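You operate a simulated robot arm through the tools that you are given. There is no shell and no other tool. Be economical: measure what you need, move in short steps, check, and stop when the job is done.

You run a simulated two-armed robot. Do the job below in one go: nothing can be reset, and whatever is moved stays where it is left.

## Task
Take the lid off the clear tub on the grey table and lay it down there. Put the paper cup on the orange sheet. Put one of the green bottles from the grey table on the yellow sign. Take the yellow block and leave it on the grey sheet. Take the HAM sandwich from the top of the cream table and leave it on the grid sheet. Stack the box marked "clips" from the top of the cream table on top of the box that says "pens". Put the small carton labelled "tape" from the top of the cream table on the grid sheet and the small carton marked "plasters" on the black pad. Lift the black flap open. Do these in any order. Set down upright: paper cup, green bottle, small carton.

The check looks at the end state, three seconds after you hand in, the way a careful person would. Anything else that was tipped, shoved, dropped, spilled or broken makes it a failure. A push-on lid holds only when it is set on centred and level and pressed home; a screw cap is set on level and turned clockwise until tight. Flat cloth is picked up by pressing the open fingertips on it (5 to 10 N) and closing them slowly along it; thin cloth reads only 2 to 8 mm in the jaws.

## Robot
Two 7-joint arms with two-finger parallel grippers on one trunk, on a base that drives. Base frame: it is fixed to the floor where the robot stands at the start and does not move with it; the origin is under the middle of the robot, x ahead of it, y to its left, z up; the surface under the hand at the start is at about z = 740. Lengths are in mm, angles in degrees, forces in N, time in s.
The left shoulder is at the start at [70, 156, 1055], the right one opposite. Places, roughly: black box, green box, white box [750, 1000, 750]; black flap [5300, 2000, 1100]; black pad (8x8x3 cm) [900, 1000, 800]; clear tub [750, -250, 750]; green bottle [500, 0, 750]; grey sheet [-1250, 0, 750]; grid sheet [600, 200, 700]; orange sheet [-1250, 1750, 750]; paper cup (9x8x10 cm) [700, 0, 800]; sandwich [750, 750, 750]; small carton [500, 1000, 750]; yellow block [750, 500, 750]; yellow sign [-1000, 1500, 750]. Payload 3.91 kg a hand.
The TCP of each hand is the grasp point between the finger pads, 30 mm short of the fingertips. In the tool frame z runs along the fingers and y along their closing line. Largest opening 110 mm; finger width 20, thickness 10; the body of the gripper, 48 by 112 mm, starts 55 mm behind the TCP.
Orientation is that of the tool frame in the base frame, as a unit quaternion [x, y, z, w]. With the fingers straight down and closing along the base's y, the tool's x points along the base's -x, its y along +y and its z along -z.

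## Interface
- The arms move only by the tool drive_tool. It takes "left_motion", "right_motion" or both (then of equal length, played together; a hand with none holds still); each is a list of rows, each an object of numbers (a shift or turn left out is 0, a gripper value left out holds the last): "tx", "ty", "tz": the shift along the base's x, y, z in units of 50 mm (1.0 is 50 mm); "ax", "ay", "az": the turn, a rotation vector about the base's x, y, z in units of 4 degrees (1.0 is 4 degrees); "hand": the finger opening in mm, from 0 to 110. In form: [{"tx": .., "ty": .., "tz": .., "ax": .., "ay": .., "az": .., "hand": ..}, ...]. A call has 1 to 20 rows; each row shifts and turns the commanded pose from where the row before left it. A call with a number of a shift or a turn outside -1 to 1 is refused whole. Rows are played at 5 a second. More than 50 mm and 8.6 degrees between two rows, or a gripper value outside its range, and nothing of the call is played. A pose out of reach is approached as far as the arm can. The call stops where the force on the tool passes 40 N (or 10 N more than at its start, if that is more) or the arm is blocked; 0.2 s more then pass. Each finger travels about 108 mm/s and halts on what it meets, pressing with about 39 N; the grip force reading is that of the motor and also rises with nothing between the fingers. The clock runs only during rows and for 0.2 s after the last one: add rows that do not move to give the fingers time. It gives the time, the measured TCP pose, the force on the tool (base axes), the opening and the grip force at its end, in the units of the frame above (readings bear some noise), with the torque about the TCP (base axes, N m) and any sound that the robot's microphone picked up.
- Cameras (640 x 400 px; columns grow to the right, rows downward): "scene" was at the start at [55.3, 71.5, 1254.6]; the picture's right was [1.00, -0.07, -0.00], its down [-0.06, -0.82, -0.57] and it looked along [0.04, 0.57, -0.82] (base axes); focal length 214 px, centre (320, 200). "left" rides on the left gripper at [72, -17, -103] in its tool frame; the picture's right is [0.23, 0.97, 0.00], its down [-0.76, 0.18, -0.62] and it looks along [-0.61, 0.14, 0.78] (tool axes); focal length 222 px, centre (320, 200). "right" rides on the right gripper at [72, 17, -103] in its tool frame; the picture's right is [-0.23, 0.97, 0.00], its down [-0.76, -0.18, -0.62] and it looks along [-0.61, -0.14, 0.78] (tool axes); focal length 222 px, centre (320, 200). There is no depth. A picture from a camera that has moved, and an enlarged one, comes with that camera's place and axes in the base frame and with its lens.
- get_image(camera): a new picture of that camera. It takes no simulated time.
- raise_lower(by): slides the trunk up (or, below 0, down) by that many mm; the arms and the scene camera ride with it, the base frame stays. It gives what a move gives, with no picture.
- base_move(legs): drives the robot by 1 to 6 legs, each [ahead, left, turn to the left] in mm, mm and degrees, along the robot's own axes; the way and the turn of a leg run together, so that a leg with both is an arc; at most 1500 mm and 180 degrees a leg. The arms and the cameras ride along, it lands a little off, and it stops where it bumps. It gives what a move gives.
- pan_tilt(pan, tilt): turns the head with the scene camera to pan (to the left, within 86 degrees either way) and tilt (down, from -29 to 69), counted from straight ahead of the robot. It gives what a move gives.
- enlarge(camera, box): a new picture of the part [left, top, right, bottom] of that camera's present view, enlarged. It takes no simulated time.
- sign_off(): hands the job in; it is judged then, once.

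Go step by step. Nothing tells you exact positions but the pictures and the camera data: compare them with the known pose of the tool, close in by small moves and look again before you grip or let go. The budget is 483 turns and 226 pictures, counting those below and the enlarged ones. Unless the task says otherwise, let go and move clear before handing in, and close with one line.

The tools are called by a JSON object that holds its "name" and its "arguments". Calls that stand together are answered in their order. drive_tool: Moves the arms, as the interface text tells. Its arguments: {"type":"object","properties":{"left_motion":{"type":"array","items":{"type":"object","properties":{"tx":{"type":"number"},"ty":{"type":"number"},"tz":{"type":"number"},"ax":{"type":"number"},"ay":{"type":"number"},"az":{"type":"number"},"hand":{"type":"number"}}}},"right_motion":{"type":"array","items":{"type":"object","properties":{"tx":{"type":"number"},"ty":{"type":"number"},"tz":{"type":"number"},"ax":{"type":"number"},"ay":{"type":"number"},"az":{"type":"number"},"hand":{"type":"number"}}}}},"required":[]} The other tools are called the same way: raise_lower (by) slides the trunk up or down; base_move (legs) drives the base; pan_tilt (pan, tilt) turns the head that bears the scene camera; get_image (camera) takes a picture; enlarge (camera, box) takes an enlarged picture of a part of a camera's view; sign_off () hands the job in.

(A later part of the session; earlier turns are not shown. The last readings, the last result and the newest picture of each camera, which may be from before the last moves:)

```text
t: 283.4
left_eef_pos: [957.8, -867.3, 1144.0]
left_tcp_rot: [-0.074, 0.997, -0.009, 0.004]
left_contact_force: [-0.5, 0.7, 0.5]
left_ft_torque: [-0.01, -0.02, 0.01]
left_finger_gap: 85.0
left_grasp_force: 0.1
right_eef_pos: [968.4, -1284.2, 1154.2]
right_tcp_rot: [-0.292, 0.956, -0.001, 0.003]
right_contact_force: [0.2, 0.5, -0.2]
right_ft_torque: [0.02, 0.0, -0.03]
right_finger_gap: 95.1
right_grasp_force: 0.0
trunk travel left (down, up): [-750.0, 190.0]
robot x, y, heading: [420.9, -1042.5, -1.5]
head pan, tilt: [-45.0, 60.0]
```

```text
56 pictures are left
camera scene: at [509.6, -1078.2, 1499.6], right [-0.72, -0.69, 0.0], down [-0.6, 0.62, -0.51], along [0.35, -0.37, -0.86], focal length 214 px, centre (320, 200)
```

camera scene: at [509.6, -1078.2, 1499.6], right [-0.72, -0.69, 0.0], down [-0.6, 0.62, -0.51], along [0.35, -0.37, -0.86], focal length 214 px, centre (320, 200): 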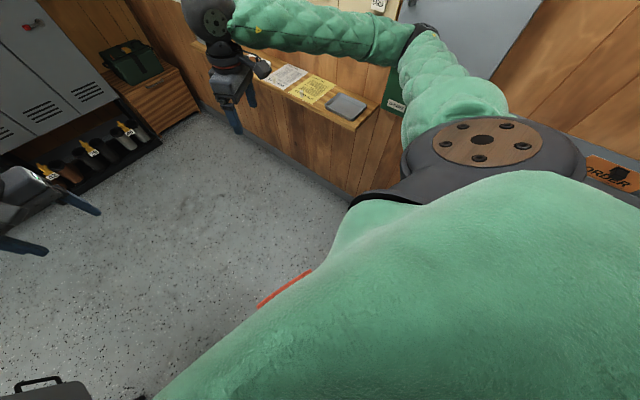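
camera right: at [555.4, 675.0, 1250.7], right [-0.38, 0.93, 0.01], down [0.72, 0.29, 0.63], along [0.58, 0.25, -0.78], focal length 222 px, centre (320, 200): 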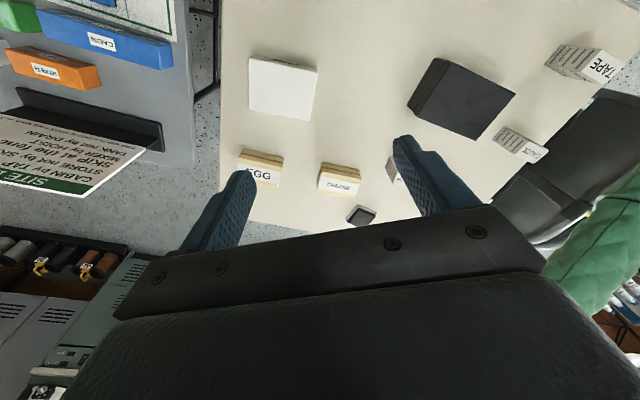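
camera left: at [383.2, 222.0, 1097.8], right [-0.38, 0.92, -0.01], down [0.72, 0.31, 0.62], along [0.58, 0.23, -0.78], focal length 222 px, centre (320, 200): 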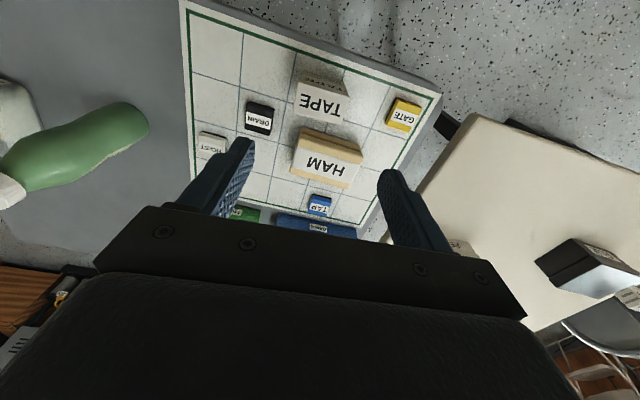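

Likely the base's front-left corner met the backpack. Back off and look again.

{"name": "base_move", "arguments": {"legs": [[-350, 0, 1.5]]}}

{"name": "pan_tilt", "arguments": {"pan": 10, "tilt": 50}}

{"name": "get_image", "arguments": {"camera": "scene"}}

```text
t: 285.6
left_eef_pos: [615.4, -859.3, 1142.5]
left_tcp_rot: [-0.086, 0.996, -0.003, 0.002]
left_contact_force: [0.0, -0.6, 0.9]
left_ft_torque: [-0.04, -0.01, -0.04]
left_finger_gap: 85.4
left_grasp_force: 0.0
right_eef_pos: [639.2, -1277.4, 1147.2]
right_tcp_rot: [-0.305, 0.952, 0.006, 0.0]
right_contact_force: [0.5, 0.8, -0.4]
right_ft_torque: [0.04, 0.01, 0.01]
right_finger_gap: 95.1
right_grasp_force: 0.0
trunk travel left (down, up): [-750.0, 190.0]
robot x, y, heading: [76.6, -1038.8, 0.2]
head pan, tilt: [-45.0, 60.0]
```

```text
t: 286.9
left_eef_pos: [615.0, -860.9, 1142.5]
left_tcp_rot: [-0.085, 0.996, -0.003, 0.002]
left_contact_force: [-0.4, 0.4, -0.5]
left_ft_torque: [-0.04, 0.0, -0.01]
left_finger_gap: 84.9
left_grasp_force: 0.1
right_eef_pos: [638.0, -1277.9, 1147.2]
right_tcp_rot: [-0.305, 0.952, 0.007, 0.001]
right_contact_force: [-0.5, -0.5, 0.1]
right_ft_torque: [0.01, 0.01, 0.04]
right_finger_gap: 94.8
right_grasp_force: 0.0
trunk travel left (down, up): [-750.0, 190.0]
robot x, y, heading: [78.0, -1034.6, 0.1]
head pan, tilt: [10.0, 50.0]
```

```text
55 pictures are left
camera scene: at [204.9, -1026.7, 1511.2], right [0.18, -0.98, 0.0], down [-0.75, -0.13, -0.64], along [0.63, 0.11, -0.77], focal length 214 px, centre (320, 200)
```

scene: 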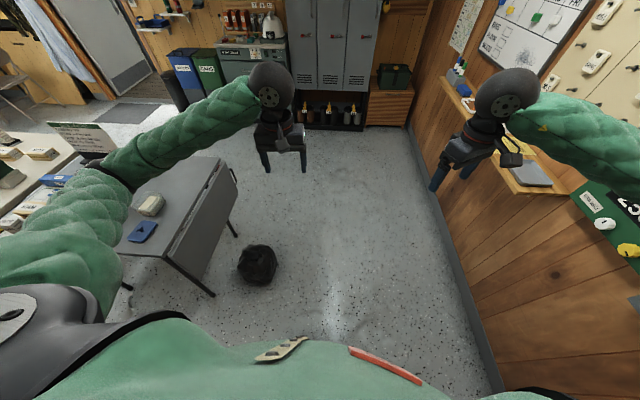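

{"name": "pan_tilt", "arguments": {"pan": -55, "tilt": 35}}

{"name": "get_image", "arguments": {"camera": "scene"}}

```text
t: 288.2
left_eef_pos: [613.3, -859.7, 1142.8]
left_tcp_rot: [-0.086, 0.996, -0.003, 0.002]
left_contact_force: [-0.9, -0.1, -0.3]
left_ft_torque: [-0.03, -0.02, 0.03]
left_finger_gap: 84.9
left_grasp_force: 0.0
right_eef_pos: [638.7, -1277.7, 1147.3]
right_tcp_rot: [-0.305, 0.952, 0.006, 0.001]
right_contact_force: [0.6, -0.5, 0.4]
right_ft_torque: [-0.01, 0.01, 0.02]
right_finger_gap: 95.0
right_grasp_force: 0.1
trunk travel left (down, up): [-750.0, 190.0]
robot x, y, heading: [77.5, -1041.7, 0.4]
head pan, tilt: [-55.0, 35.0]
```

```text
54 pictures are left
camera scene: at [179.9, -1112.1, 1532.9], right [-0.82, -0.58, 0.0], down [-0.33, 0.47, -0.82], along [0.47, -0.67, -0.57], focal length 214 px, centre (320, 200)
```

scene: 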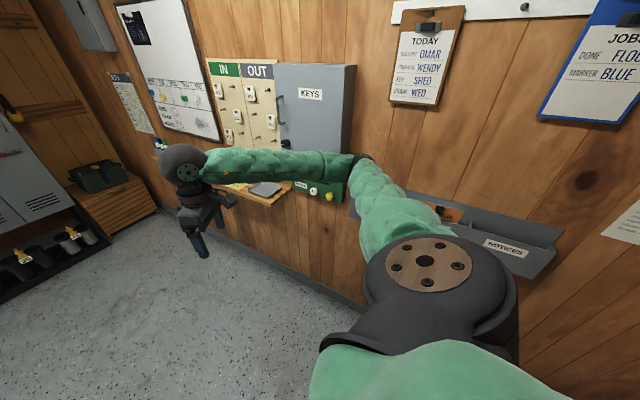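

The base radius seems ≈460 mm, so it touched the backpack (which has not moved). I'll go past facing +y: turn left 90°, back toward the wall to y≈-1190, and strafe right.

{"name": "base_move", "arguments": {"legs": [[0, 0, 89.5], [-150, 0, 0], [0, -1000, 0]]}}

{"name": "pan_tilt", "arguments": {"pan": -30, "tilt": 30}}

{"name": "get_image", "arguments": {"camera": "scene"}}

```text
t: 298.1
left_eef_pos: [912.8, -664.5, 1142.2]
left_tcp_rot: [0.756, -0.654, 0.002, -0.004]
left_contact_force: [-0.5, -0.1, 0.0]
left_ft_torque: [-0.04, 0.0, 0.02]
left_finger_gap: 84.8
left_grasp_force: 0.1
right_eef_pos: [1330.9, -653.6, 1146.6]
right_tcp_rot: [0.882, -0.471, -0.005, 0.004]
right_contact_force: [0.3, 0.7, 0.0]
right_ft_torque: [0.01, -0.03, -0.02]
right_finger_gap: 95.0
right_grasp_force: 0.0
trunk travel left (down, up): [-750.0, 190.0]
robot x, y, heading: [1075.3, -1209.8, 88.5]
head pan, tilt: [-55.0, 35.0]
```

```text
t: 299.0
left_eef_pos: [912.6, -663.8, 1142.9]
left_tcp_rot: [0.756, -0.654, 0.001, -0.003]
left_contact_force: [0.0, -0.8, -0.4]
left_ft_torque: [-0.01, 0.06, 0.0]
left_finger_gap: 85.4
left_grasp_force: 0.0
right_eef_pos: [1329.9, -653.5, 1147.2]
right_tcp_rot: [0.882, -0.471, -0.005, 0.003]
right_contact_force: [-0.5, -0.8, 0.1]
right_ft_torque: [0.01, 0.01, 0.05]
right_finger_gap: 94.8
right_grasp_force: 0.0
trunk travel left (down, up): [-750.0, 190.0]
robot x, y, heading: [1075.6, -1206.1, 88.4]
head pan, tilt: [-30.0, 30.0]
```

```text
53 pictures are left
camera scene: at [1124.5, -1079.1, 1540.7], right [0.85, -0.52, 0.0], down [-0.26, -0.43, -0.87], along [0.45, 0.74, -0.5], focal length 214 px, centre (320, 200)
```

scene: 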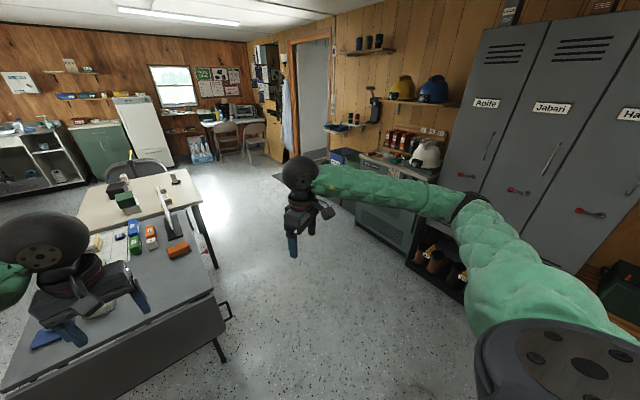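

Past the backpack. Strafe right to x≈1780 and drive up the corridor.

{"name": "base_move", "arguments": {"legs": [[0, -700, 1.5], [1500, 0, 0]]}}

{"name": "pan_tilt", "arguments": {"pan": -35, "tilt": 30}}

{"name": "get_image", "arguments": {"camera": "scene"}}

```text
t: 310.1
left_eef_pos: [1592.4, 857.6, 1142.3]
left_tcp_rot: [0.766, -0.642, 0.0, -0.004]
left_contact_force: [-0.8, 0.1, -0.7]
left_ft_torque: [-0.02, 0.02, 0.02]
left_finger_gap: 85.2
left_grasp_force: 0.1
right_eef_pos: [2010.6, 879.5, 1147.5]
right_tcp_rot: [0.889, -0.458, -0.004, 0.004]
right_contact_force: [0.0, -0.3, -0.9]
right_ft_torque: [-0.01, 0.01, -0.01]
right_finger_gap: 95.0
right_grasp_force: 0.1
trunk travel left (down, up): [-750.0, 190.0]
robot x, y, heading: [1772.2, 320.4, 90.2]
head pan, tilt: [-30.0, 30.0]
```

```text
t: 310.7
left_eef_pos: [1593.6, 855.7, 1142.6]
left_tcp_rot: [0.766, -0.643, 0.001, -0.004]
left_contact_force: [-0.5, -0.3, -0.2]
left_ft_torque: [0.04, 0.02, -0.02]
left_finger_gap: 85.1
left_grasp_force: 0.0
right_eef_pos: [2009.8, 879.6, 1148.1]
right_tcp_rot: [0.889, -0.457, -0.004, 0.005]
right_contact_force: [0.1, 1.5, 0.2]
right_ft_torque: [-0.02, 0.0, 0.0]
right_finger_gap: 95.0
right_grasp_force: 0.1
trunk travel left (down, up): [-750.0, 190.0]
robot x, y, heading: [1775.4, 320.0, 90.3]
head pan, tilt: [-35.0, 30.0]
```

```text
52 pictures are left
camera scene: at [1824.4, 444.0, 1540.7], right [0.82, -0.57, 0.0], down [-0.28, -0.41, -0.87], along [0.49, 0.71, -0.5], focal length 214 px, centre (320, 200)
```

scene: 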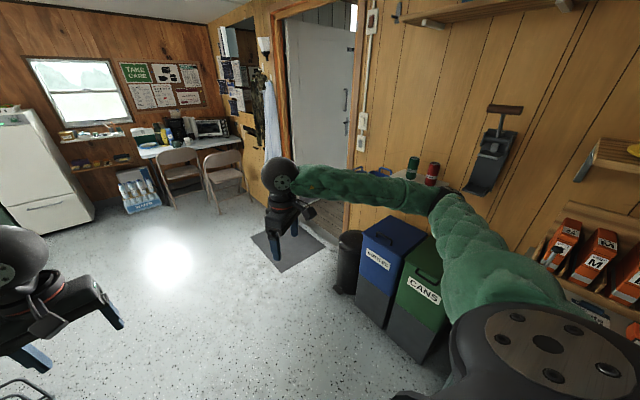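

{"name": "base_move", "arguments": {"legs": [[1500, 0, 0], [300, 0, 0], [0, 0, -90]]}}

{"name": "pan_tilt", "arguments": {"pan": 0, "tilt": 22}}

{"name": "get_image", "arguments": {"camera": "scene"}}

```text
t: 323.6
left_eef_pos: [2299.0, 2287.6, 1143.7]
left_tcp_rot: [-0.085, 0.996, -0.003, 0.001]
left_contact_force: [-0.6, 0.3, 0.6]
left_ft_torque: [-0.04, 0.01, 0.0]
left_finger_gap: 85.0
left_grasp_force: 0.1
right_eef_pos: [2320.4, 1868.7, 1147.5]
right_tcp_rot: [-0.304, 0.953, 0.005, 0.001]
right_contact_force: [0.2, -1.7, -0.1]
right_ft_torque: [0.0, -0.01, 0.05]
right_finger_gap: 94.9
right_grasp_force: 0.1
trunk travel left (down, up): [-750.0, 190.0]
robot x, y, heading: [1761.9, 2111.2, -0.3]
head pan, tilt: [-35.0, 30.0]
```

```text
t: 324.6
left_eef_pos: [2300.1, 2287.1, 1142.1]
left_tcp_rot: [-0.086, 0.996, -0.003, 0.002]
left_contact_force: [-0.2, -0.1, -1.0]
left_ft_torque: [-0.02, 0.0, 0.02]
left_finger_gap: 84.9
left_grasp_force: 0.1
right_eef_pos: [2321.5, 1869.6, 1147.1]
right_tcp_rot: [-0.303, 0.953, 0.006, 0.001]
right_contact_force: [-0.9, -0.6, 0.3]
right_ft_torque: [0.0, -0.04, 0.0]
right_finger_gap: 95.2
right_grasp_force: 0.0
trunk travel left (down, up): [-750.0, 190.0]
robot x, y, heading: [1763.7, 2106.7, 0.0]
head pan, tilt: [0.0, 22.0]
```

```text
51 pictures are left
camera scene: at [1904.8, 2107.7, 1553.5], right [0.0, -1.0, 0.0], down [-0.38, 0.0, -0.93], along [0.93, 0.0, -0.38], focal length 214 px, centre (320, 200)
```

scene: 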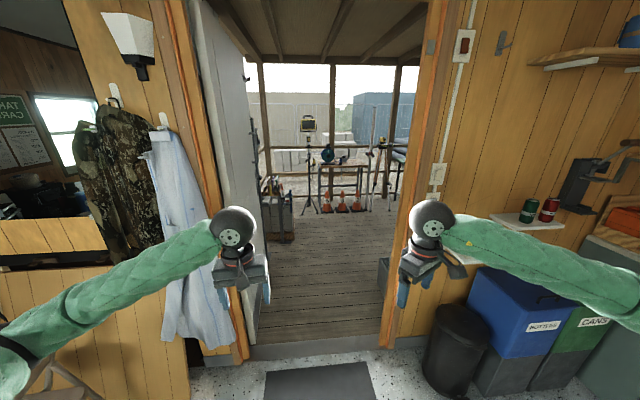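

The doorway spans y≈1640–2600 at x≈2920. I zoom to find the flap.

{"name": "enlarge", "arguments": {"camera": "scene", "box": [240, 90, 420, 230]}}

```text
2.86 times, centred on (330, 160) of scene
camera zoom: at [1904.8, 2107.7, 1553.5], right [0.0, -1.0, 0.0], down [-0.38, 0.0, -0.93], along [0.93, 0.0, -0.38], focal length 613 px, centre (291, 314)
```

zoom: 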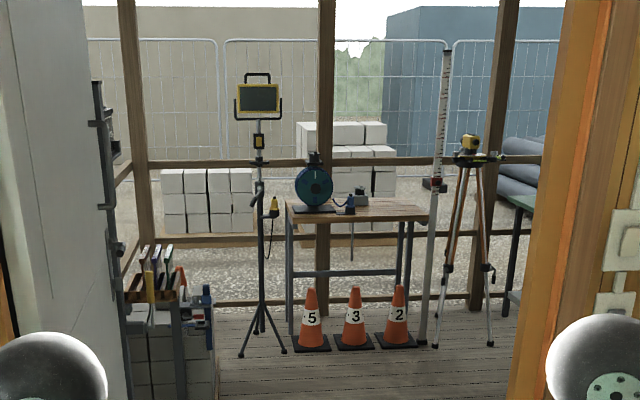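

The flap should be on the black box above the cable reel on the porch post (~(5300,2000,1100)). Stretch both arms forward to narrow the elbows for the doorway.

{"name": "drive_tool", "arguments": {"left_motion": [{"tx": 0.9}, {"tx": 0.9}, {"tx": 0.9}, {"tx": 0.9}, {"tx": 0.9}, {}], "right_motion": [{"tx": 0.9, "ty": 0.2}, {"tx": 0.9, "ty": 0.3}, {"tx": 0.9, "ty": 0.3}, {"tx": 0.9, "ty": 0.3}, {"tx": 0.9, "ty": 0.2}, {}]}}

{"name": "get_image", "arguments": {"camera": "scene"}}

```text
t: 326.0
left_eef_pos: [2523.3, 2287.2, 1144.1]
left_tcp_rot: [-0.086, 0.996, -0.003, 0.002]
left_contact_force: [-0.1, -0.1, -0.1]
left_ft_torque: [0.0, 0.03, 0.03]
left_finger_gap: 85.2
left_grasp_force: 0.1
right_eef_pos: [2546.5, 1933.3, 1148.7]
right_tcp_rot: [-0.304, 0.953, 0.006, 0.001]
right_contact_force: [-0.2, 0.1, 0.0]
right_ft_torque: [0.03, -0.01, 0.0]
right_finger_gap: 94.9
right_grasp_force: 0.0
trunk travel left (down, up): [-750.0, 190.0]
robot x, y, heading: [1762.2, 2109.1, -0.1]
head pan, tilt: [0.0, 22.0]
```

```text
49 pictures are left
camera scene: at [1903.3, 2107.8, 1553.7], right [0.0, -1.0, 0.0], down [-0.37, 0.0, -0.93], along [0.93, 0.0, -0.37], focal length 214 px, centre (320, 200)
```

scene: 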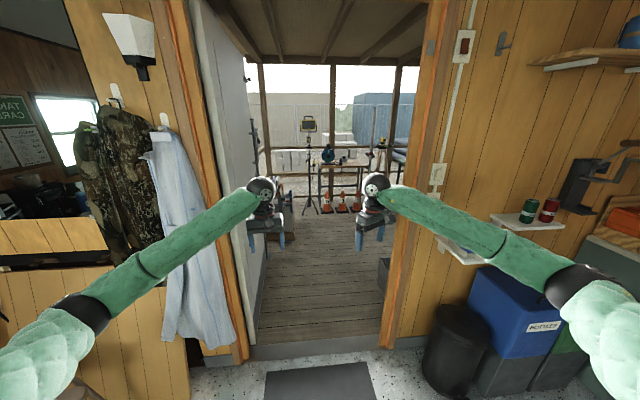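

{"name": "drive_tool", "arguments": {"left_motion": [{"tx": 0.8}, {"tx": 0.8, "ty": -0.2}, {"tx": 0.8, "ty": -0.2}, {}], "right_motion": [{"tx": 0.8}, {"tx": 0.8}, {"tx": 0.6}, {}]}}

{"name": "get_image", "arguments": {"camera": "scene"}}

```text
t: 327.0
left_eef_pos: [2644.0, 2267.0, 1141.6]
left_tcp_rot: [-0.085, 0.996, -0.003, 0.002]
left_contact_force: [0.4, -0.3, 0.1]
left_ft_torque: [-0.01, 0.0, -0.02]
left_finger_gap: 84.7
left_grasp_force: 0.1
right_eef_pos: [2655.8, 1932.9, 1147.7]
right_tcp_rot: [-0.304, 0.953, 0.006, 0.001]
right_contact_force: [0.4, 0.0, -0.3]
right_ft_torque: [0.0, -0.01, 0.01]
right_finger_gap: 95.0
right_grasp_force: 0.0
trunk travel left (down, up): [-750.0, 190.0]
robot x, y, heading: [1761.4, 2106.1, 0.2]
head pan, tilt: [0.0, 22.0]
```

```text
48 pictures are left
camera scene: at [1904.1, 2108.5, 1553.6], right [0.0, -1.0, 0.0], down [-0.37, 0.0, -0.93], along [0.93, 0.0, -0.37], focal length 214 px, centre (320, 200)
```

scene: 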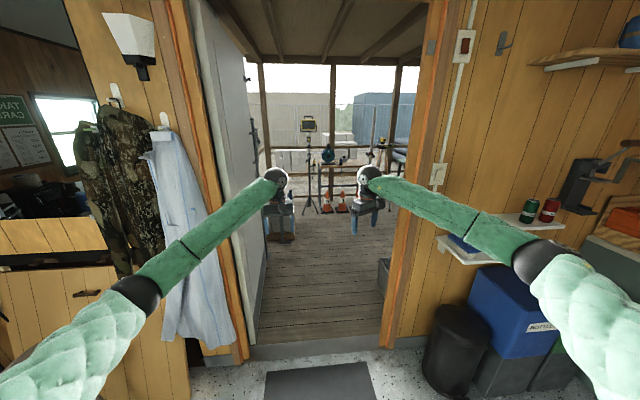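

{"name": "drive_tool", "arguments": {"left_motion": [{"tx": 0.4}, {"tx": 0.4}, {}], "right_motion": [{"tx": 0.4}, {"tx": 0.4}, {}]}}

{"name": "base_move", "arguments": {"legs": [[700, 0, -0.2]]}}

{"name": "get_image", "arguments": {"camera": "scene"}}

```text
t: 327.8
left_eef_pos: [2684.7, 2265.7, 1140.9]
left_tcp_rot: [-0.086, 0.996, -0.005, 0.002]
left_contact_force: [-1.5, -0.4, -0.1]
left_ft_torque: [0.02, 0.02, 0.03]
left_finger_gap: 85.1
left_grasp_force: 0.1
right_eef_pos: [2696.6, 1934.2, 1148.6]
right_tcp_rot: [-0.303, 0.953, 0.006, 0.001]
right_contact_force: [-0.6, -0.4, -0.5]
right_ft_torque: [0.0, -0.02, 0.04]
right_finger_gap: 94.9
right_grasp_force: 0.0
trunk travel left (down, up): [-750.0, 190.0]
robot x, y, heading: [1761.7, 2112.4, 0.0]
head pan, tilt: [0.0, 22.0]
```

```text
t: 331.0
left_eef_pos: [3273.9, 2240.7, 1131.4]
left_tcp_rot: [-0.059, 0.998, -0.005, -0.004]
left_contact_force: [-0.2, -0.5, 1.4]
left_ft_torque: [-0.03, -0.01, -0.02]
left_finger_gap: 84.7
left_grasp_force: 0.0
right_eef_pos: [3269.3, 1935.0, 1139.2]
right_tcp_rot: [-0.283, 0.959, 0.007, -0.004]
right_contact_force: [-0.3, -0.4, -0.4]
right_ft_torque: [-0.04, 0.02, 0.02]
right_finger_gap: 95.1
right_grasp_force: 0.1
trunk travel left (down, up): [-750.0, 190.0]
robot x, y, heading: [2335.0, 2125.9, -2.7]
head pan, tilt: [0.0, 22.0]
stopped in leg 1: the robot was blocked; the commanded pose is now the measured one
```

```text
47 pictures are left
camera scene: at [2449.5, 2129.3, 1557.3], right [-0.05, -1.0, 0.01], down [-0.36, 0.01, -0.93], along [0.93, -0.05, -0.36], focal length 214 px, centre (320, 200)
```

scene: 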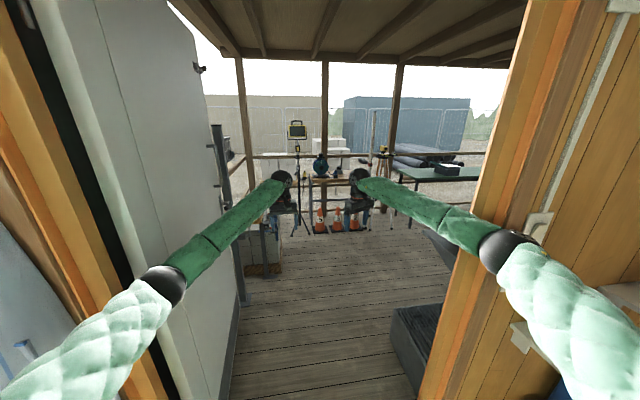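

Blocked near the doorway with a slight right turn. Look down to find what is touching.

{"name": "pan_tilt", "arguments": {"pan": -60, "tilt": 60}}

{"name": "get_image", "arguments": {"camera": "scene"}}

{"name": "pan_tilt", "arguments": {"pan": 0, "tilt": 69}}

{"name": "get_image", "arguments": {"camera": "scene"}}

```text
t: 332.3
left_eef_pos: [3273.4, 2242.3, 1132.2]
left_tcp_rot: [-0.059, 0.998, -0.005, -0.003]
left_contact_force: [1.1, 0.9, -0.4]
left_ft_torque: [-0.02, 0.0, -0.03]
left_finger_gap: 84.9
left_grasp_force: 0.0
right_eef_pos: [3269.9, 1932.6, 1138.1]
right_tcp_rot: [-0.283, 0.959, 0.005, -0.006]
right_contact_force: [-1.1, -0.3, 1.1]
right_ft_torque: [0.03, -0.01, 0.0]
right_finger_gap: 95.0
right_grasp_force: 0.1
trunk travel left (down, up): [-750.0, 190.0]
robot x, y, heading: [2336.8, 2128.0, -2.3]
head pan, tilt: [-60.0, 60.0]
```

```text
46 pictures are left
camera scene: at [2388.9, 2076.0, 1501.6], right [-0.89, -0.46, -0.01], down [-0.39, 0.76, -0.51], along [0.24, -0.45, -0.86], focal length 214 px, centre (320, 200)
```

scene: 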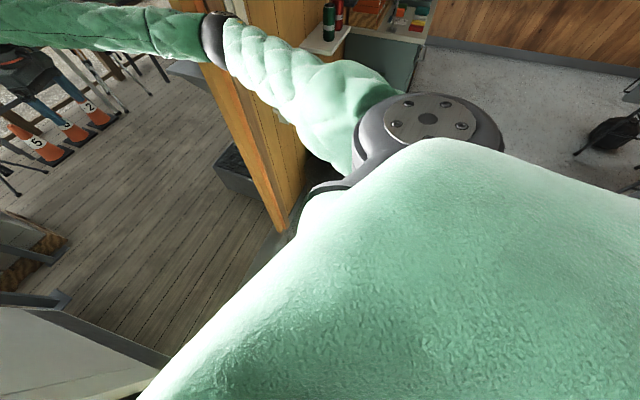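

```text
t: 333.6
left_eef_pos: [3274.4, 2243.2, 1131.5]
left_tcp_rot: [-0.059, 0.998, -0.005, -0.003]
left_contact_force: [0.6, 0.3, 0.3]
left_ft_torque: [0.0, 0.03, 0.0]
left_finger_gap: 85.1
left_grasp_force: 0.0
right_eef_pos: [3268.5, 1932.0, 1137.6]
right_tcp_rot: [-0.283, 0.959, 0.005, -0.006]
right_contact_force: [-1.0, -0.5, -0.2]
right_ft_torque: [0.0, -0.02, -0.03]
right_finger_gap: 94.8
right_grasp_force: 0.0
trunk travel left (down, up): [-750.0, 190.0]
robot x, y, heading: [2336.3, 2130.0, -2.4]
head pan, tilt: [0.0, 68.8]
```

```text
45 pictures are left
camera scene: at [2414.3, 2132.6, 1492.1], right [-0.05, -1.0, 0.01], down [-0.92, 0.04, -0.38], along [0.38, -0.02, -0.93], focal length 214 px, centre (320, 200)
```

scene: 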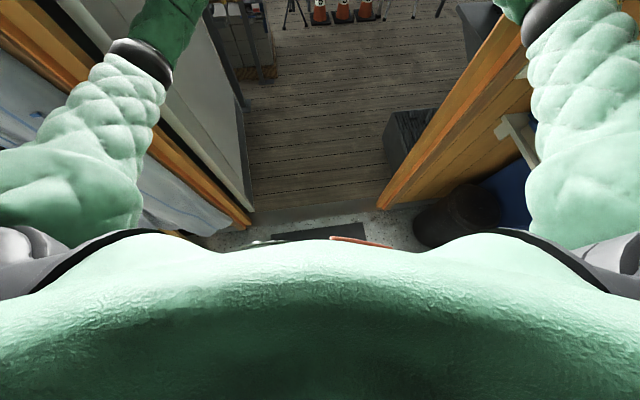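

Nothing obvious touches; I back off 250, re-centre to y≈2095, heading 0, and retry to see where it stops.

{"name": "base_move", "arguments": {"legs": [[-250, 0, 2.4], [0, -25, 0]]}}

{"name": "pan_tilt", "arguments": {"pan": 0, "tilt": 40}}

{"name": "get_image", "arguments": {"camera": "scene"}}

```text
t: 335.8
left_eef_pos: [3026.0, 2271.6, 1122.3]
left_tcp_rot: [-0.087, 0.996, -0.004, -0.007]
left_contact_force: [0.1, 2.1, -0.6]
left_ft_torque: [-0.06, 0.02, 0.02]
left_finger_gap: 84.9
left_grasp_force: 0.1
right_eef_pos: [3036.3, 1961.2, 1131.3]
right_tcp_rot: [-0.316, 0.949, 0.007, -0.007]
right_contact_force: [-0.4, 1.4, -0.1]
right_ft_torque: [-0.07, -0.09, -0.02]
right_finger_gap: 94.8
right_grasp_force: 0.0
trunk travel left (down, up): [-750.0, 190.0]
robot x, y, heading: [2083.4, 2109.8, 0.1]
head pan, tilt: [0.0, 68.8]
```

```text
t: 336.8
left_eef_pos: [3025.3, 2269.3, 1121.3]
left_tcp_rot: [-0.088, 0.996, -0.003, -0.008]
left_contact_force: [-0.5, 0.2, -0.4]
left_ft_torque: [-0.04, 0.01, 0.0]
left_finger_gap: 84.9
left_grasp_force: 0.1
right_eef_pos: [3038.4, 1957.8, 1128.0]
right_tcp_rot: [-0.318, 0.948, 0.009, -0.009]
right_contact_force: [1.1, 0.2, 0.5]
right_ft_torque: [0.0, 0.01, 0.01]
right_finger_gap: 95.0
right_grasp_force: 0.0
trunk travel left (down, up): [-750.0, 190.0]
robot x, y, heading: [2083.6, 2109.0, 0.3]
head pan, tilt: [0.0, 40.0]
```

```text
44 pictures are left
camera scene: at [2218.9, 2107.3, 1525.1], right [0.01, -1.0, 0.0], down [-0.64, 0.0, -0.76], along [0.76, 0.01, -0.64], focal length 214 px, centre (320, 200)
```

scene: 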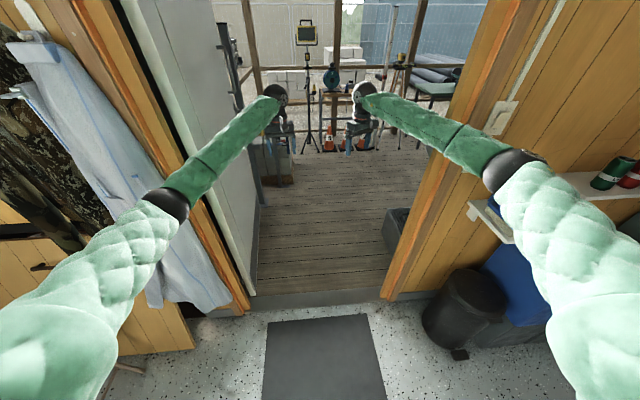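

{"name": "enlarge", "arguments": {"camera": "scene", "box": [220, 250, 440, 400]}}

```text
2.67 times, centred on (330, 325) of scene
camera zoom: at [2218.9, 2107.3, 1525.1], right [0.01, -1.0, 0.0], down [-0.64, 0.0, -0.76], along [0.76, 0.01, -0.64], focal length 572 px, centre (293, -133)
```

zoom: 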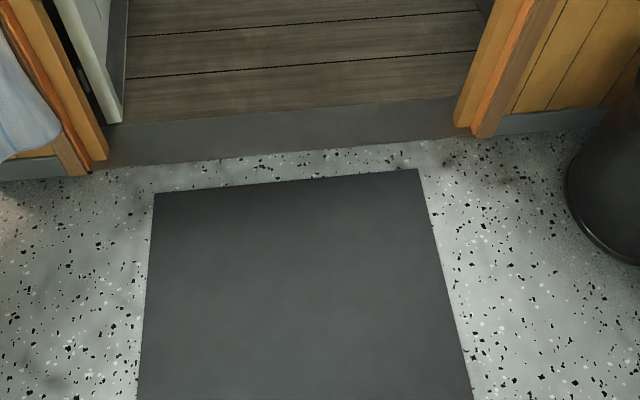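

The threshold plate looks flat and the jambs are at y≈1684 and ≈2600 (centre ≈2142). I realign to that centre and inch forward.

{"name": "base_move", "arguments": {"legs": [[0, 33, -0.3], [240, 0, 0]]}}

{"name": "base_move", "arguments": {"legs": [[60, 0, 0]]}}

{"name": "base_move", "arguments": {"legs": [[60, 0, 0]]}}

```text
t: 339.0
left_eef_pos: [3265.2, 2293.2, 1127.9]
left_tcp_rot: [-0.083, 0.997, -0.004, -0.005]
left_contact_force: [-0.4, 0.0, 0.2]
left_ft_torque: [0.0, 0.0, 0.01]
left_finger_gap: 85.1
left_grasp_force: 0.2
right_eef_pos: [3273.3, 1981.7, 1135.8]
right_tcp_rot: [-0.305, 0.952, 0.007, -0.006]
right_contact_force: [-0.5, -0.9, -0.2]
right_ft_torque: [0.01, 0.02, -0.01]
right_finger_gap: 94.8
right_grasp_force: 0.0
trunk travel left (down, up): [-750.0, 190.0]
robot x, y, heading: [2326.8, 2138.9, -0.4]
head pan, tilt: [0.0, 40.0]
```

```text
t: 339.8
left_eef_pos: [3302.0, 2298.2, 1105.3]
left_tcp_rot: [-0.087, 0.996, 0.0, -0.018]
left_contact_force: [0.1, 0.0, -0.4]
left_ft_torque: [-0.02, 0.02, 0.01]
left_finger_gap: 85.1
left_grasp_force: 0.1
right_eef_pos: [3313.6, 1983.0, 1106.5]
right_tcp_rot: [-0.273, 0.962, 0.012, -0.021]
right_contact_force: [0.3, -0.4, -0.3]
right_ft_torque: [0.02, 0.01, -0.01]
right_finger_gap: 94.8
right_grasp_force: 0.1
trunk travel left (down, up): [-750.0, 190.0]
robot x, y, heading: [2345.2, 2136.7, 0.3]
head pan, tilt: [0.0, 40.0]
stopped in leg 1: the robot was blocked; the commanded pose is now the measured one
```

```text
t: 340.5
left_eef_pos: [3325.6, 2301.9, 1078.8]
left_tcp_rot: [-0.091, 0.995, 0.003, -0.031]
left_contact_force: [-1.4, 2.3, -0.9]
left_ft_torque: [-0.16, -0.11, -0.01]
left_finger_gap: 84.9
left_grasp_force: 0.1
right_eef_pos: [3337.6, 1987.1, 1084.9]
right_tcp_rot: [-0.25, 0.968, 0.015, -0.03]
right_contact_force: [-0.4, -0.2, 0.0]
right_ft_torque: [0.06, -0.06, -0.03]
right_finger_gap: 94.9
right_grasp_force: 0.1
trunk travel left (down, up): [-750.0, 190.0]
robot x, y, heading: [2340.3, 2140.4, 0.6]
head pan, tilt: [0.0, 40.0]
stopped in leg 1: the robot was blocked; the commanded pose is now the measured one
```

Still blocked at the same x with arms deflecting. Look at the right elbow against the jamb.

{"name": "pan_tilt", "arguments": {"pan": -50, "tilt": 35}}

{"name": "get_image", "arguments": {"camera": "scene"}}

{"name": "pan_tilt", "arguments": {"pan": 50, "tilt": 35}}

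{"name": "get_image", "arguments": {"camera": "scene"}}

```text
t: 341.7
left_eef_pos: [3324.4, 2298.5, 1079.4]
left_tcp_rot: [-0.087, 0.996, 0.002, -0.029]
left_contact_force: [0.1, 0.6, -0.1]
left_ft_torque: [0.02, 0.01, -0.01]
left_finger_gap: 84.9
left_grasp_force: 0.0
right_eef_pos: [3335.9, 1984.1, 1088.0]
right_tcp_rot: [-0.249, 0.968, 0.014, -0.029]
right_contact_force: [0.4, -0.4, 0.1]
right_ft_torque: [0.0, -0.01, -0.01]
right_finger_gap: 94.9
right_grasp_force: 0.0
trunk travel left (down, up): [-750.0, 190.0]
robot x, y, heading: [2343.4, 2136.2, 0.5]
head pan, tilt: [-50.0, 35.0]
```

```text
42 pictures are left
camera scene: at [2428.0, 2066.3, 1535.5], right [-0.76, -0.65, -0.01], down [-0.36, 0.44, -0.82], along [0.54, -0.62, -0.57], focal length 214 px, centre (320, 200)
```

scene: 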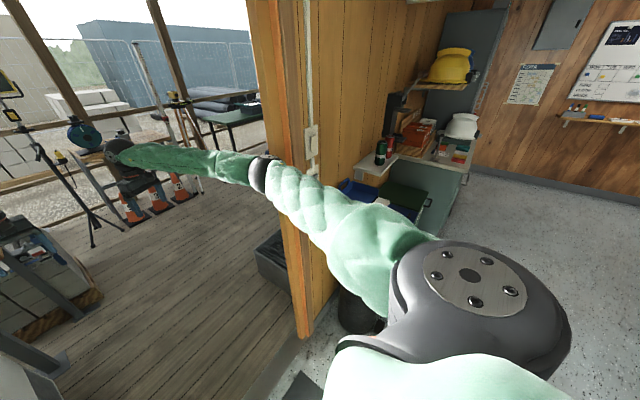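

```text
t: 343.4
left_eef_pos: [3325.0, 2299.6, 1080.3]
left_tcp_rot: [-0.087, 0.996, 0.002, -0.029]
left_contact_force: [0.0, -0.4, -0.1]
left_ft_torque: [0.01, 0.01, -0.03]
left_finger_gap: 85.0
left_grasp_force: 0.1
right_eef_pos: [3337.6, 1983.8, 1087.3]
right_tcp_rot: [-0.249, 0.968, 0.014, -0.029]
right_contact_force: [0.3, 0.8, -0.1]
right_ft_torque: [0.01, -0.03, 0.0]
right_finger_gap: 94.9
right_grasp_force: 0.1
trunk travel left (down, up): [-750.0, 190.0]
robot x, y, heading: [2344.0, 2137.0, 0.2]
head pan, tilt: [50.0, 35.0]
```

```text
41 pictures are left
camera scene: at [2427.4, 2200.7, 1536.2], right [0.77, -0.64, 0.01], down [-0.35, -0.44, -0.83], along [0.53, 0.63, -0.56], focal length 214 px, centre (320, 200)
```

scene: 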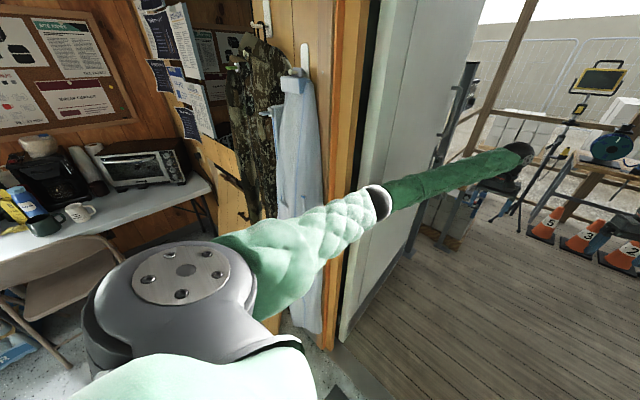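

The wall turns out to be rotated ≈5.5°, so I should pass the door squarely: back off, align heading to 5.5° on the door's centre line, and retry.

{"name": "base_move", "arguments": {"legs": [[-260, 0, 0], [0, -75, 5.2]]}}

{"name": "pan_tilt", "arguments": {"pan": 0, "tilt": 45}}

{"name": "get_image", "arguments": {"camera": "scene"}}

```text
t: 345.9
left_eef_pos: [3066.8, 2317.1, 1070.1]
left_tcp_rot: [-0.136, 0.99, -0.001, -0.033]
left_contact_force: [0.7, -0.2, 0.3]
left_ft_torque: [0.03, 0.01, -0.01]
left_finger_gap: 84.8
left_grasp_force: 0.1
right_eef_pos: [3109.1, 2005.1, 1076.0]
right_tcp_rot: [-0.305, 0.952, 0.014, -0.034]
right_contact_force: [0.2, -0.4, -1.4]
right_ft_torque: [0.06, 0.03, 0.03]
right_finger_gap: 95.0
right_grasp_force: 0.1
trunk travel left (down, up): [-750.0, 190.0]
robot x, y, heading: [2098.1, 2058.9, 5.9]
head pan, tilt: [50.0, 35.0]
```

```text
t: 347.1
left_eef_pos: [3066.2, 2320.0, 1072.1]
left_tcp_rot: [-0.135, 0.99, -0.001, -0.033]
left_contact_force: [0.0, 0.1, 0.4]
left_ft_torque: [-0.02, 0.01, 0.0]
left_finger_gap: 85.0
left_grasp_force: 0.0
right_eef_pos: [3107.8, 2006.7, 1077.7]
right_tcp_rot: [-0.304, 0.952, 0.013, -0.034]
right_contact_force: [-0.1, -0.2, -0.4]
right_ft_torque: [-0.02, 0.02, -0.01]
right_finger_gap: 94.8
right_grasp_force: 0.0
trunk travel left (down, up): [-750.0, 190.0]
robot x, y, heading: [2098.0, 2057.9, 5.9]
head pan, tilt: [0.0, 45.0]
```

```text
40 pictures are left
camera scene: at [2229.9, 2074.3, 1518.0], right [0.1, -0.99, 0.0], down [-0.7, -0.07, -0.71], along [0.7, 0.07, -0.71], focal length 214 px, centre (320, 200)
```

scene: 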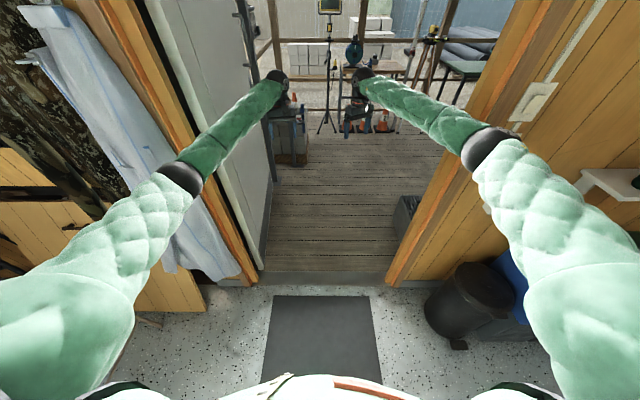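

Now square to the sill; opening is 426 left / 475 right of me. Shift 25 right and advance.

{"name": "base_move", "arguments": {"legs": [[0, -25, -0.3], [230, 0, 0]]}}

{"name": "base_move", "arguments": {"legs": [[120, 0, 0]]}}

```text
t: 349.3
left_eef_pos: [3297.9, 2311.4, 1074.3]
left_tcp_rot: [-0.133, 0.991, 0.0, -0.031]
left_contact_force: [0.2, 0.2, -0.2]
left_ft_torque: [-0.02, -0.01, -0.02]
left_finger_gap: 84.9
left_grasp_force: 0.1
right_eef_pos: [3338.4, 1997.0, 1079.6]
right_tcp_rot: [-0.292, 0.956, 0.012, -0.033]
right_contact_force: [0.2, -0.4, -0.7]
right_ft_torque: [-0.01, 0.01, -0.04]
right_finger_gap: 95.0
right_grasp_force: 0.1
trunk travel left (down, up): [-750.0, 190.0]
robot x, y, heading: [2329.4, 2059.2, 5.6]
head pan, tilt: [0.0, 45.0]
```

```text
t: 350.5
left_eef_pos: [3432.6, 2302.4, 1064.8]
left_tcp_rot: [-0.117, 0.992, 0.002, -0.036]
left_contact_force: [1.9, 2.0, -2.4]
left_ft_torque: [-0.15, 0.2, 0.03]
left_finger_gap: 84.9
left_grasp_force: 0.1
right_eef_pos: [3461.4, 1983.3, 1071.9]
right_tcp_rot: [-0.275, 0.961, 0.016, -0.036]
right_contact_force: [1.9, -0.5, -2.0]
right_ft_torque: [0.09, 0.16, 0.01]
right_finger_gap: 95.0
right_grasp_force: 0.1
trunk travel left (down, up): [-750.0, 190.0]
robot x, y, heading: [2451.5, 2087.4, 3.4]
head pan, tilt: [0.0, 45.0]
```

Further in, but the heading slipped to 3.4°. Look before continuing.

{"name": "get_image", "arguments": {"camera": "scene"}}

```text
39 pictures are left
camera scene: at [2592.2, 2085.7, 1520.1], right [0.06, -1.0, 0.0], down [-0.71, -0.04, -0.7], along [0.7, 0.05, -0.71], focal length 214 px, centre (320, 200)
```

scene: 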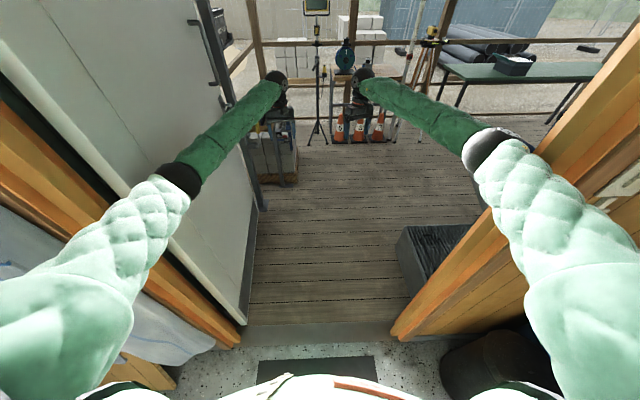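

{"name": "base_move", "arguments": {"legs": [[-40, 0, 2.2]]}}

{"name": "base_move", "arguments": {"legs": [[0, 12, 0], [150, 0, 0]]}}

```text
t: 351.1
left_eef_pos: [3417.8, 2276.3, 1087.7]
left_tcp_rot: [-0.107, 0.994, -0.001, -0.022]
left_contact_force: [0.6, 0.5, -0.2]
left_ft_torque: [-0.03, 0.02, 0.02]
left_finger_gap: 85.1
left_grasp_force: 0.1
right_eef_pos: [3443.0, 2008.1, 1081.3]
right_tcp_rot: [-0.297, 0.954, 0.015, -0.028]
right_contact_force: [0.0, -0.3, -0.3]
right_ft_torque: [-0.02, 0.0, -0.01]
right_finger_gap: 95.0
right_grasp_force: 0.1
trunk travel left (down, up): [-750.0, 190.0]
robot x, y, heading: [2452.0, 2077.8, 4.2]
head pan, tilt: [0.0, 45.0]
stopped in leg 1: the robot was blocked; the commanded pose is now the measured one
```

```text
t: 352.1
left_eef_pos: [3414.7, 2271.2, 1085.4]
left_tcp_rot: [-0.104, 0.994, -0.004, -0.02]
left_contact_force: [0.2, -1.1, -0.4]
left_ft_torque: [0.0, -0.02, 0.03]
left_finger_gap: 84.9
left_grasp_force: 0.0
right_eef_pos: [3443.0, 2010.7, 1081.9]
right_tcp_rot: [-0.296, 0.955, 0.013, -0.024]
right_contact_force: [0.1, 0.4, 0.2]
right_ft_torque: [0.0, -0.02, -0.01]
right_finger_gap: 94.9
right_grasp_force: 0.0
trunk travel left (down, up): [-750.0, 190.0]
robot x, y, heading: [2455.7, 2080.1, 4.4]
head pan, tilt: [0.0, 45.0]
stopped in leg 2: the robot was blocked; the commanded pose is now the measured one
```

Base or arm is still catching. I back out to free space and use a wrist camera to look at my own base to learn its footprint.

{"name": "base_move", "arguments": {"legs": [[-450, 0, 0]]}}

{"name": "drive_tool", "arguments": {"right_motion": [{"tx": -0.9, "ay": 1}, {"tx": -0.9, "ay": 1}, {"tx": -0.9, "ay": 1}, {"tx": -0.9, "ay": 1}, {"tx": -0.9, "ay": 1}, {"ay": 1}, {"ay": 1}, {"ay": 1}, {"ay": 1}, {"ay": 1}, {"ay": 1}, {"ay": 1}, {}]}}

{"name": "get_image", "arguments": {"camera": "right"}}

```text
t: 352.9
left_eef_pos: [3412.4, 2267.9, 1084.9]
left_tcp_rot: [-0.101, 0.995, -0.005, -0.018]
left_contact_force: [0.9, 0.3, 0.1]
left_ft_torque: [-0.04, 0.02, 0.05]
left_finger_gap: 85.3
left_grasp_force: 0.0
right_eef_pos: [3439.7, 2014.6, 1082.2]
right_tcp_rot: [-0.296, 0.955, 0.012, -0.023]
right_contact_force: [-0.4, -0.8, 0.5]
right_ft_torque: [-0.01, 0.02, 0.03]
right_finger_gap: 95.1
right_grasp_force: 0.1
trunk travel left (down, up): [-750.0, 190.0]
robot x, y, heading: [2456.5, 2080.1, 4.2]
head pan, tilt: [0.0, 45.0]
stopped in leg 1: the robot was blocked; the commanded pose is now the measured one
```

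```text
t: 354.1
left_eef_pos: [3423.1, 2248.1, 1078.8]
left_tcp_rot: [-0.088, 0.995, -0.028, -0.023]
left_contact_force: [1.3, -0.5, -2.2]
left_ft_torque: [-0.01, 0.11, 0.01]
left_finger_gap: 85.1
left_grasp_force: 0.1
right_eef_pos: [3250.4, 2113.5, 1082.5]
right_tcp_rot: [-0.347, 0.919, 0.053, -0.182]
right_contact_force: [1.1, -0.1, -1.2]
right_ft_torque: [-0.04, 0.11, -0.04]
right_finger_gap: 94.8
right_grasp_force: 0.0
trunk travel left (down, up): [-750.0, 190.0]
robot x, y, heading: [2486.2, 2087.2, 9.1]
head pan, tilt: [0.0, 45.0]
stopped in row 6 (left hand): the arm was blocked; the commanded pose is now the measured one
```

```text
38 pictures are left
camera right: at [3228.9, 2081.4, 1203.0], right [-0.44, 0.88, 0.15], down [0.87, 0.38, 0.31], along [0.22, 0.27, -0.94], focal length 222 px, centre (320, 200)
```

right: 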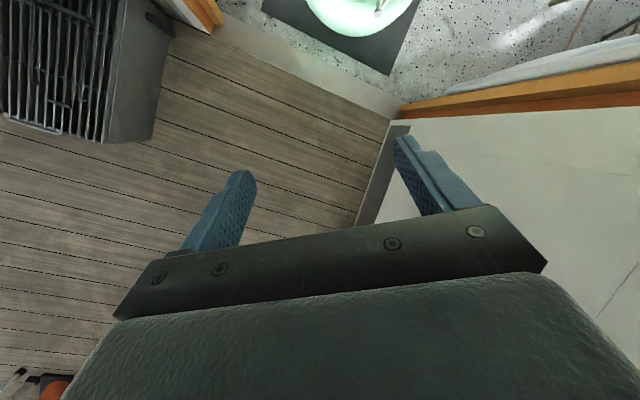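

The arms themselves are wedged in the frame. Look at both elbows.

{"name": "pan_tilt", "arguments": {"pan": -60, "tilt": 25}}

{"name": "get_image", "arguments": {"camera": "scene"}}

{"name": "pan_tilt", "arguments": {"pan": 60, "tilt": 25}}

{"name": "get_image", "arguments": {"camera": "scene"}}

```text
t: 355.4
left_eef_pos: [3417.8, 2250.3, 1091.5]
left_tcp_rot: [-0.088, 0.995, -0.03, -0.019]
left_contact_force: [-0.2, -1.1, -0.9]
left_ft_torque: [0.04, 0.0, 0.03]
left_finger_gap: 85.1
left_grasp_force: 0.0
right_eef_pos: [3245.2, 2117.0, 1093.8]
right_tcp_rot: [-0.347, 0.919, 0.051, -0.178]
right_contact_force: [-0.2, 0.1, -0.4]
right_ft_torque: [-0.01, 0.04, 0.0]
right_finger_gap: 94.8
right_grasp_force: 0.0
trunk travel left (down, up): [-750.0, 190.0]
robot x, y, heading: [2486.2, 2088.8, 9.5]
head pan, tilt: [-60.0, 25.0]
```

```text
37 pictures are left
camera scene: at [2596.4, 2028.6, 1551.6], right [-0.77, -0.63, 0.0], down [-0.27, 0.33, -0.91], along [0.57, -0.7, -0.42], focal length 214 px, centre (320, 200)
```

scene: 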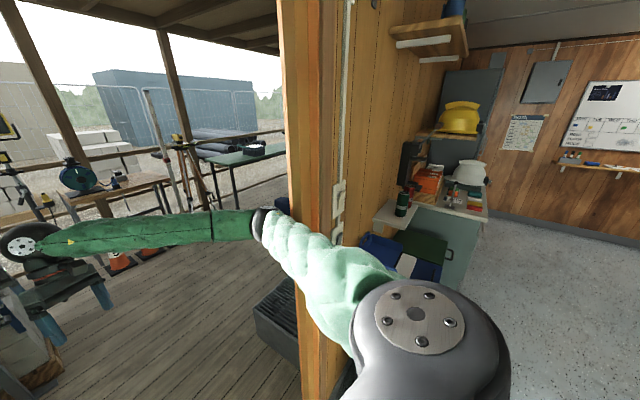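

```text
t: 357.4
left_eef_pos: [3417.3, 2249.0, 1090.7]
left_tcp_rot: [-0.087, 0.996, -0.031, -0.018]
left_contact_force: [0.2, 0.2, -0.1]
left_ft_torque: [-0.03, -0.01, -0.01]
left_finger_gap: 85.1
left_grasp_force: 0.0
right_eef_pos: [3244.7, 2116.2, 1095.3]
right_tcp_rot: [-0.348, 0.919, 0.051, -0.178]
right_contact_force: [0.7, 0.6, 0.2]
right_ft_torque: [0.01, -0.01, -0.01]
right_finger_gap: 94.9
right_grasp_force: 0.1
trunk travel left (down, up): [-750.0, 190.0]
robot x, y, heading: [2488.5, 2090.0, 9.2]
head pan, tilt: [60.0, 25.0]
```

```text
36 pictures are left
camera scene: at [2571.1, 2186.0, 1551.5], right [0.93, -0.36, 0.0], down [-0.15, -0.4, -0.91], along [0.32, 0.85, -0.42], focal length 214 px, centre (320, 200)
```

scene: 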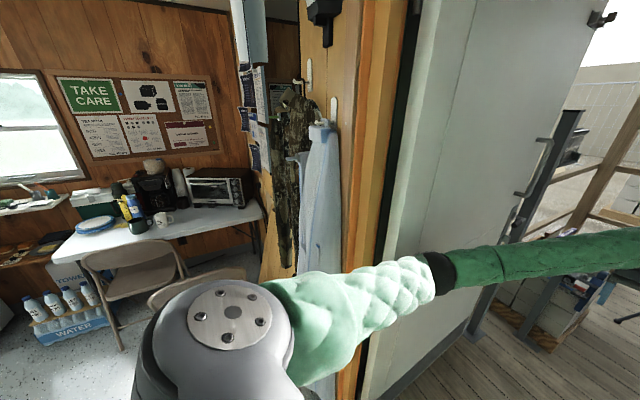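

The right upper arm presses the right jamb (it bulges when the hand is pulled in). Re-extend the right arm to narrow it, then re-centre.

{"name": "drive_tool", "arguments": {"right_motion": [{"tx": 0.85, "ty": -0.1, "ay": -1}, {"tx": 0.85, "ty": -0.1, "ay": -1}, {"tx": 0.85, "ty": -0.1, "ay": -1}, {"tx": 0.8, "ty": -0.1, "ay": -1}, {"tx": 0.6, "ty": -0.1, "ay": -1}, {}]}}

{"name": "base_move", "arguments": {"legs": [[-150, 60, 0]]}}

```text
t: 358.8
left_eef_pos: [3417.3, 2247.3, 1091.0]
left_tcp_rot: [-0.087, 0.996, -0.03, -0.019]
left_contact_force: [-0.2, -0.1, 0.9]
left_ft_torque: [0.01, 0.02, -0.03]
left_finger_gap: 84.8
left_grasp_force: 0.0
right_eef_pos: [3443.6, 2089.1, 1093.3]
right_tcp_rot: [-0.351, 0.936, -0.01, -0.015]
right_contact_force: [0.3, -1.3, -0.4]
right_ft_torque: [0.0, 0.03, 0.02]
right_finger_gap: 95.0
right_grasp_force: 0.2
trunk travel left (down, up): [-750.0, 190.0]
robot x, y, heading: [2489.2, 2086.8, 9.3]
head pan, tilt: [60.0, 25.0]
```

```text
t: 360.2
left_eef_pos: [3253.9, 2285.5, 1098.6]
left_tcp_rot: [-0.088, 0.995, -0.032, -0.014]
left_contact_force: [-0.3, 1.1, 0.2]
left_ft_torque: [-0.03, -0.05, -0.04]
left_finger_gap: 84.9
left_grasp_force: 0.0
right_eef_pos: [3278.6, 2128.0, 1099.2]
right_tcp_rot: [-0.352, 0.936, -0.012, -0.013]
right_contact_force: [-1.6, 0.0, 1.2]
right_ft_torque: [-0.07, -0.08, 0.0]
right_finger_gap: 95.0
right_grasp_force: 0.0
trunk travel left (down, up): [-750.0, 190.0]
robot x, y, heading: [2333.5, 2121.9, 8.8]
head pan, tilt: [60.0, 25.0]
```

{"name": "base_move", "arguments": {"legs": [[0, -15, -3.3]]}}

{"name": "drive_tool", "arguments": {"left_motion": [{"tx": 0.5, "ty": 0.3}, {"tx": 0.5, "ty": 0.3}, {}], "right_motion": [{"tx": 0.5, "ty": 0.2}, {"tx": 0.5, "ty": 0.2}, {}]}}

{"name": "pan_tilt", "arguments": {"pan": 0, "tilt": 45}}

{"name": "get_image", "arguments": {"camera": "scene"}}

```text
t: 361.0
left_eef_pos: [3277.4, 2215.2, 1084.2]
left_tcp_rot: [-0.059, 0.998, -0.029, -0.023]
left_contact_force: [-0.2, 0.2, 0.1]
left_ft_torque: [0.0, 0.01, 0.0]
left_finger_gap: 84.9
left_grasp_force: 0.2
right_eef_pos: [3293.7, 2054.4, 1085.3]
right_tcp_rot: [-0.325, 0.946, -0.009, -0.019]
right_contact_force: [-0.8, -0.2, -0.1]
right_ft_torque: [0.0, 0.0, 0.02]
right_finger_gap: 95.1
right_grasp_force: 0.1
trunk travel left (down, up): [-750.0, 190.0]
robot x, y, heading: [2331.6, 2107.8, 6.2]
head pan, tilt: [60.0, 25.0]
```

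```text
t: 361.8
left_eef_pos: [3335.3, 2246.8, 1078.0]
left_tcp_rot: [-0.059, 0.997, -0.03, -0.026]
left_contact_force: [0.2, 0.2, -0.4]
left_ft_torque: [0.02, 0.02, 0.03]
left_finger_gap: 85.0
left_grasp_force: 0.0
right_eef_pos: [3318.4, 2062.9, 1079.8]
right_tcp_rot: [-0.325, 0.945, -0.008, -0.023]
right_contact_force: [0.0, 0.1, -0.2]
right_ft_torque: [-0.01, 0.0, 0.01]
right_finger_gap: 94.9
right_grasp_force: 0.1
right hand out of reach, approached as far as the arm can: row 1, 2
trunk travel left (down, up): [-750.0, 190.0]
robot x, y, heading: [2329.3, 2108.4, 5.8]
head pan, tilt: [60.0, 25.0]
```

```text
t: 363.1
left_eef_pos: [3332.8, 2247.8, 1078.6]
left_tcp_rot: [-0.059, 0.998, -0.029, -0.026]
left_contact_force: [0.5, -0.3, -1.2]
left_ft_torque: [0.02, -0.01, 0.03]
left_finger_gap: 85.2
left_grasp_force: 0.0
right_eef_pos: [3317.4, 2061.4, 1079.3]
right_tcp_rot: [-0.324, 0.946, -0.007, -0.022]
right_contact_force: [0.3, 0.7, 0.0]
right_ft_torque: [0.0, 0.01, 0.03]
right_finger_gap: 95.1
right_grasp_force: 0.3
trunk travel left (down, up): [-750.0, 190.0]
robot x, y, heading: [2329.9, 2104.7, 5.9]
head pan, tilt: [0.0, 45.0]
```

```text
35 pictures are left
camera scene: at [2449.2, 2119.9, 1520.8], right [0.1, -0.99, 0.0], down [-0.7, -0.07, -0.71], along [0.71, 0.07, -0.7], focal length 214 px, centre (320, 200)
```

scene: 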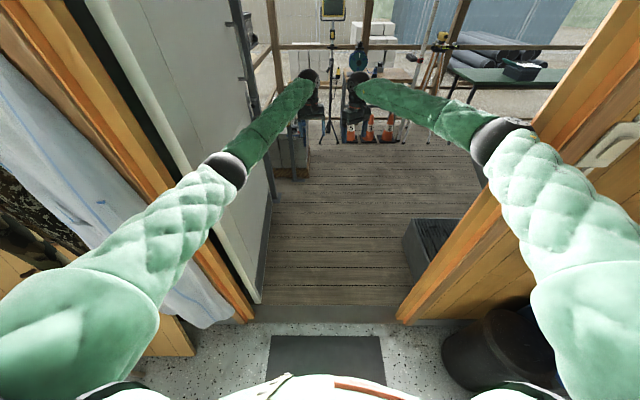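

Now it's clear: my elbows are asymmetric (right ≈430 mm wide, left ≈280), so being ~50 mm left of the door centre is right. Advance along heading 5.5°.

{"name": "base_move", "arguments": {"legs": [[150, 0, -0.3]]}}

{"name": "base_move", "arguments": {"legs": [[150, 0, 0]]}}

```text
t: 364.5
left_eef_pos: [3475.1, 2253.2, 1088.1]
left_tcp_rot: [-0.056, 0.998, -0.029, -0.02]
left_contact_force: [-0.8, -0.1, 1.3]
left_ft_torque: [0.02, -0.04, 0.02]
left_finger_gap: 85.1
left_grasp_force: 0.0
right_eef_pos: [3456.2, 2067.8, 1089.7]
right_tcp_rot: [-0.321, 0.947, -0.008, -0.017]
right_contact_force: [-0.6, -0.4, 0.5]
right_ft_torque: [0.09, -0.09, 0.01]
right_finger_gap: 95.0
right_grasp_force: 0.1
trunk travel left (down, up): [-750.0, 190.0]
robot x, y, heading: [2481.3, 2123.6, 5.5]
head pan, tilt: [0.0, 45.0]
```

```text
t: 365.9
left_eef_pos: [3635.1, 2264.7, 1078.7]
left_tcp_rot: [-0.054, 0.998, -0.029, -0.025]
left_contact_force: [-0.6, 0.6, -0.4]
left_ft_torque: [-0.01, 0.01, 0.01]
left_finger_gap: 84.9
left_grasp_force: 0.0
right_eef_pos: [3617.9, 2081.4, 1079.3]
right_tcp_rot: [-0.319, 0.947, -0.008, -0.021]
right_contact_force: [0.1, -1.0, -0.3]
right_ft_torque: [-0.01, -0.01, 0.02]
right_finger_gap: 95.1
right_grasp_force: 0.1
trunk travel left (down, up): [-750.0, 190.0]
robot x, y, heading: [2631.8, 2137.6, 5.2]
head pan, tilt: [0.0, 45.0]
```

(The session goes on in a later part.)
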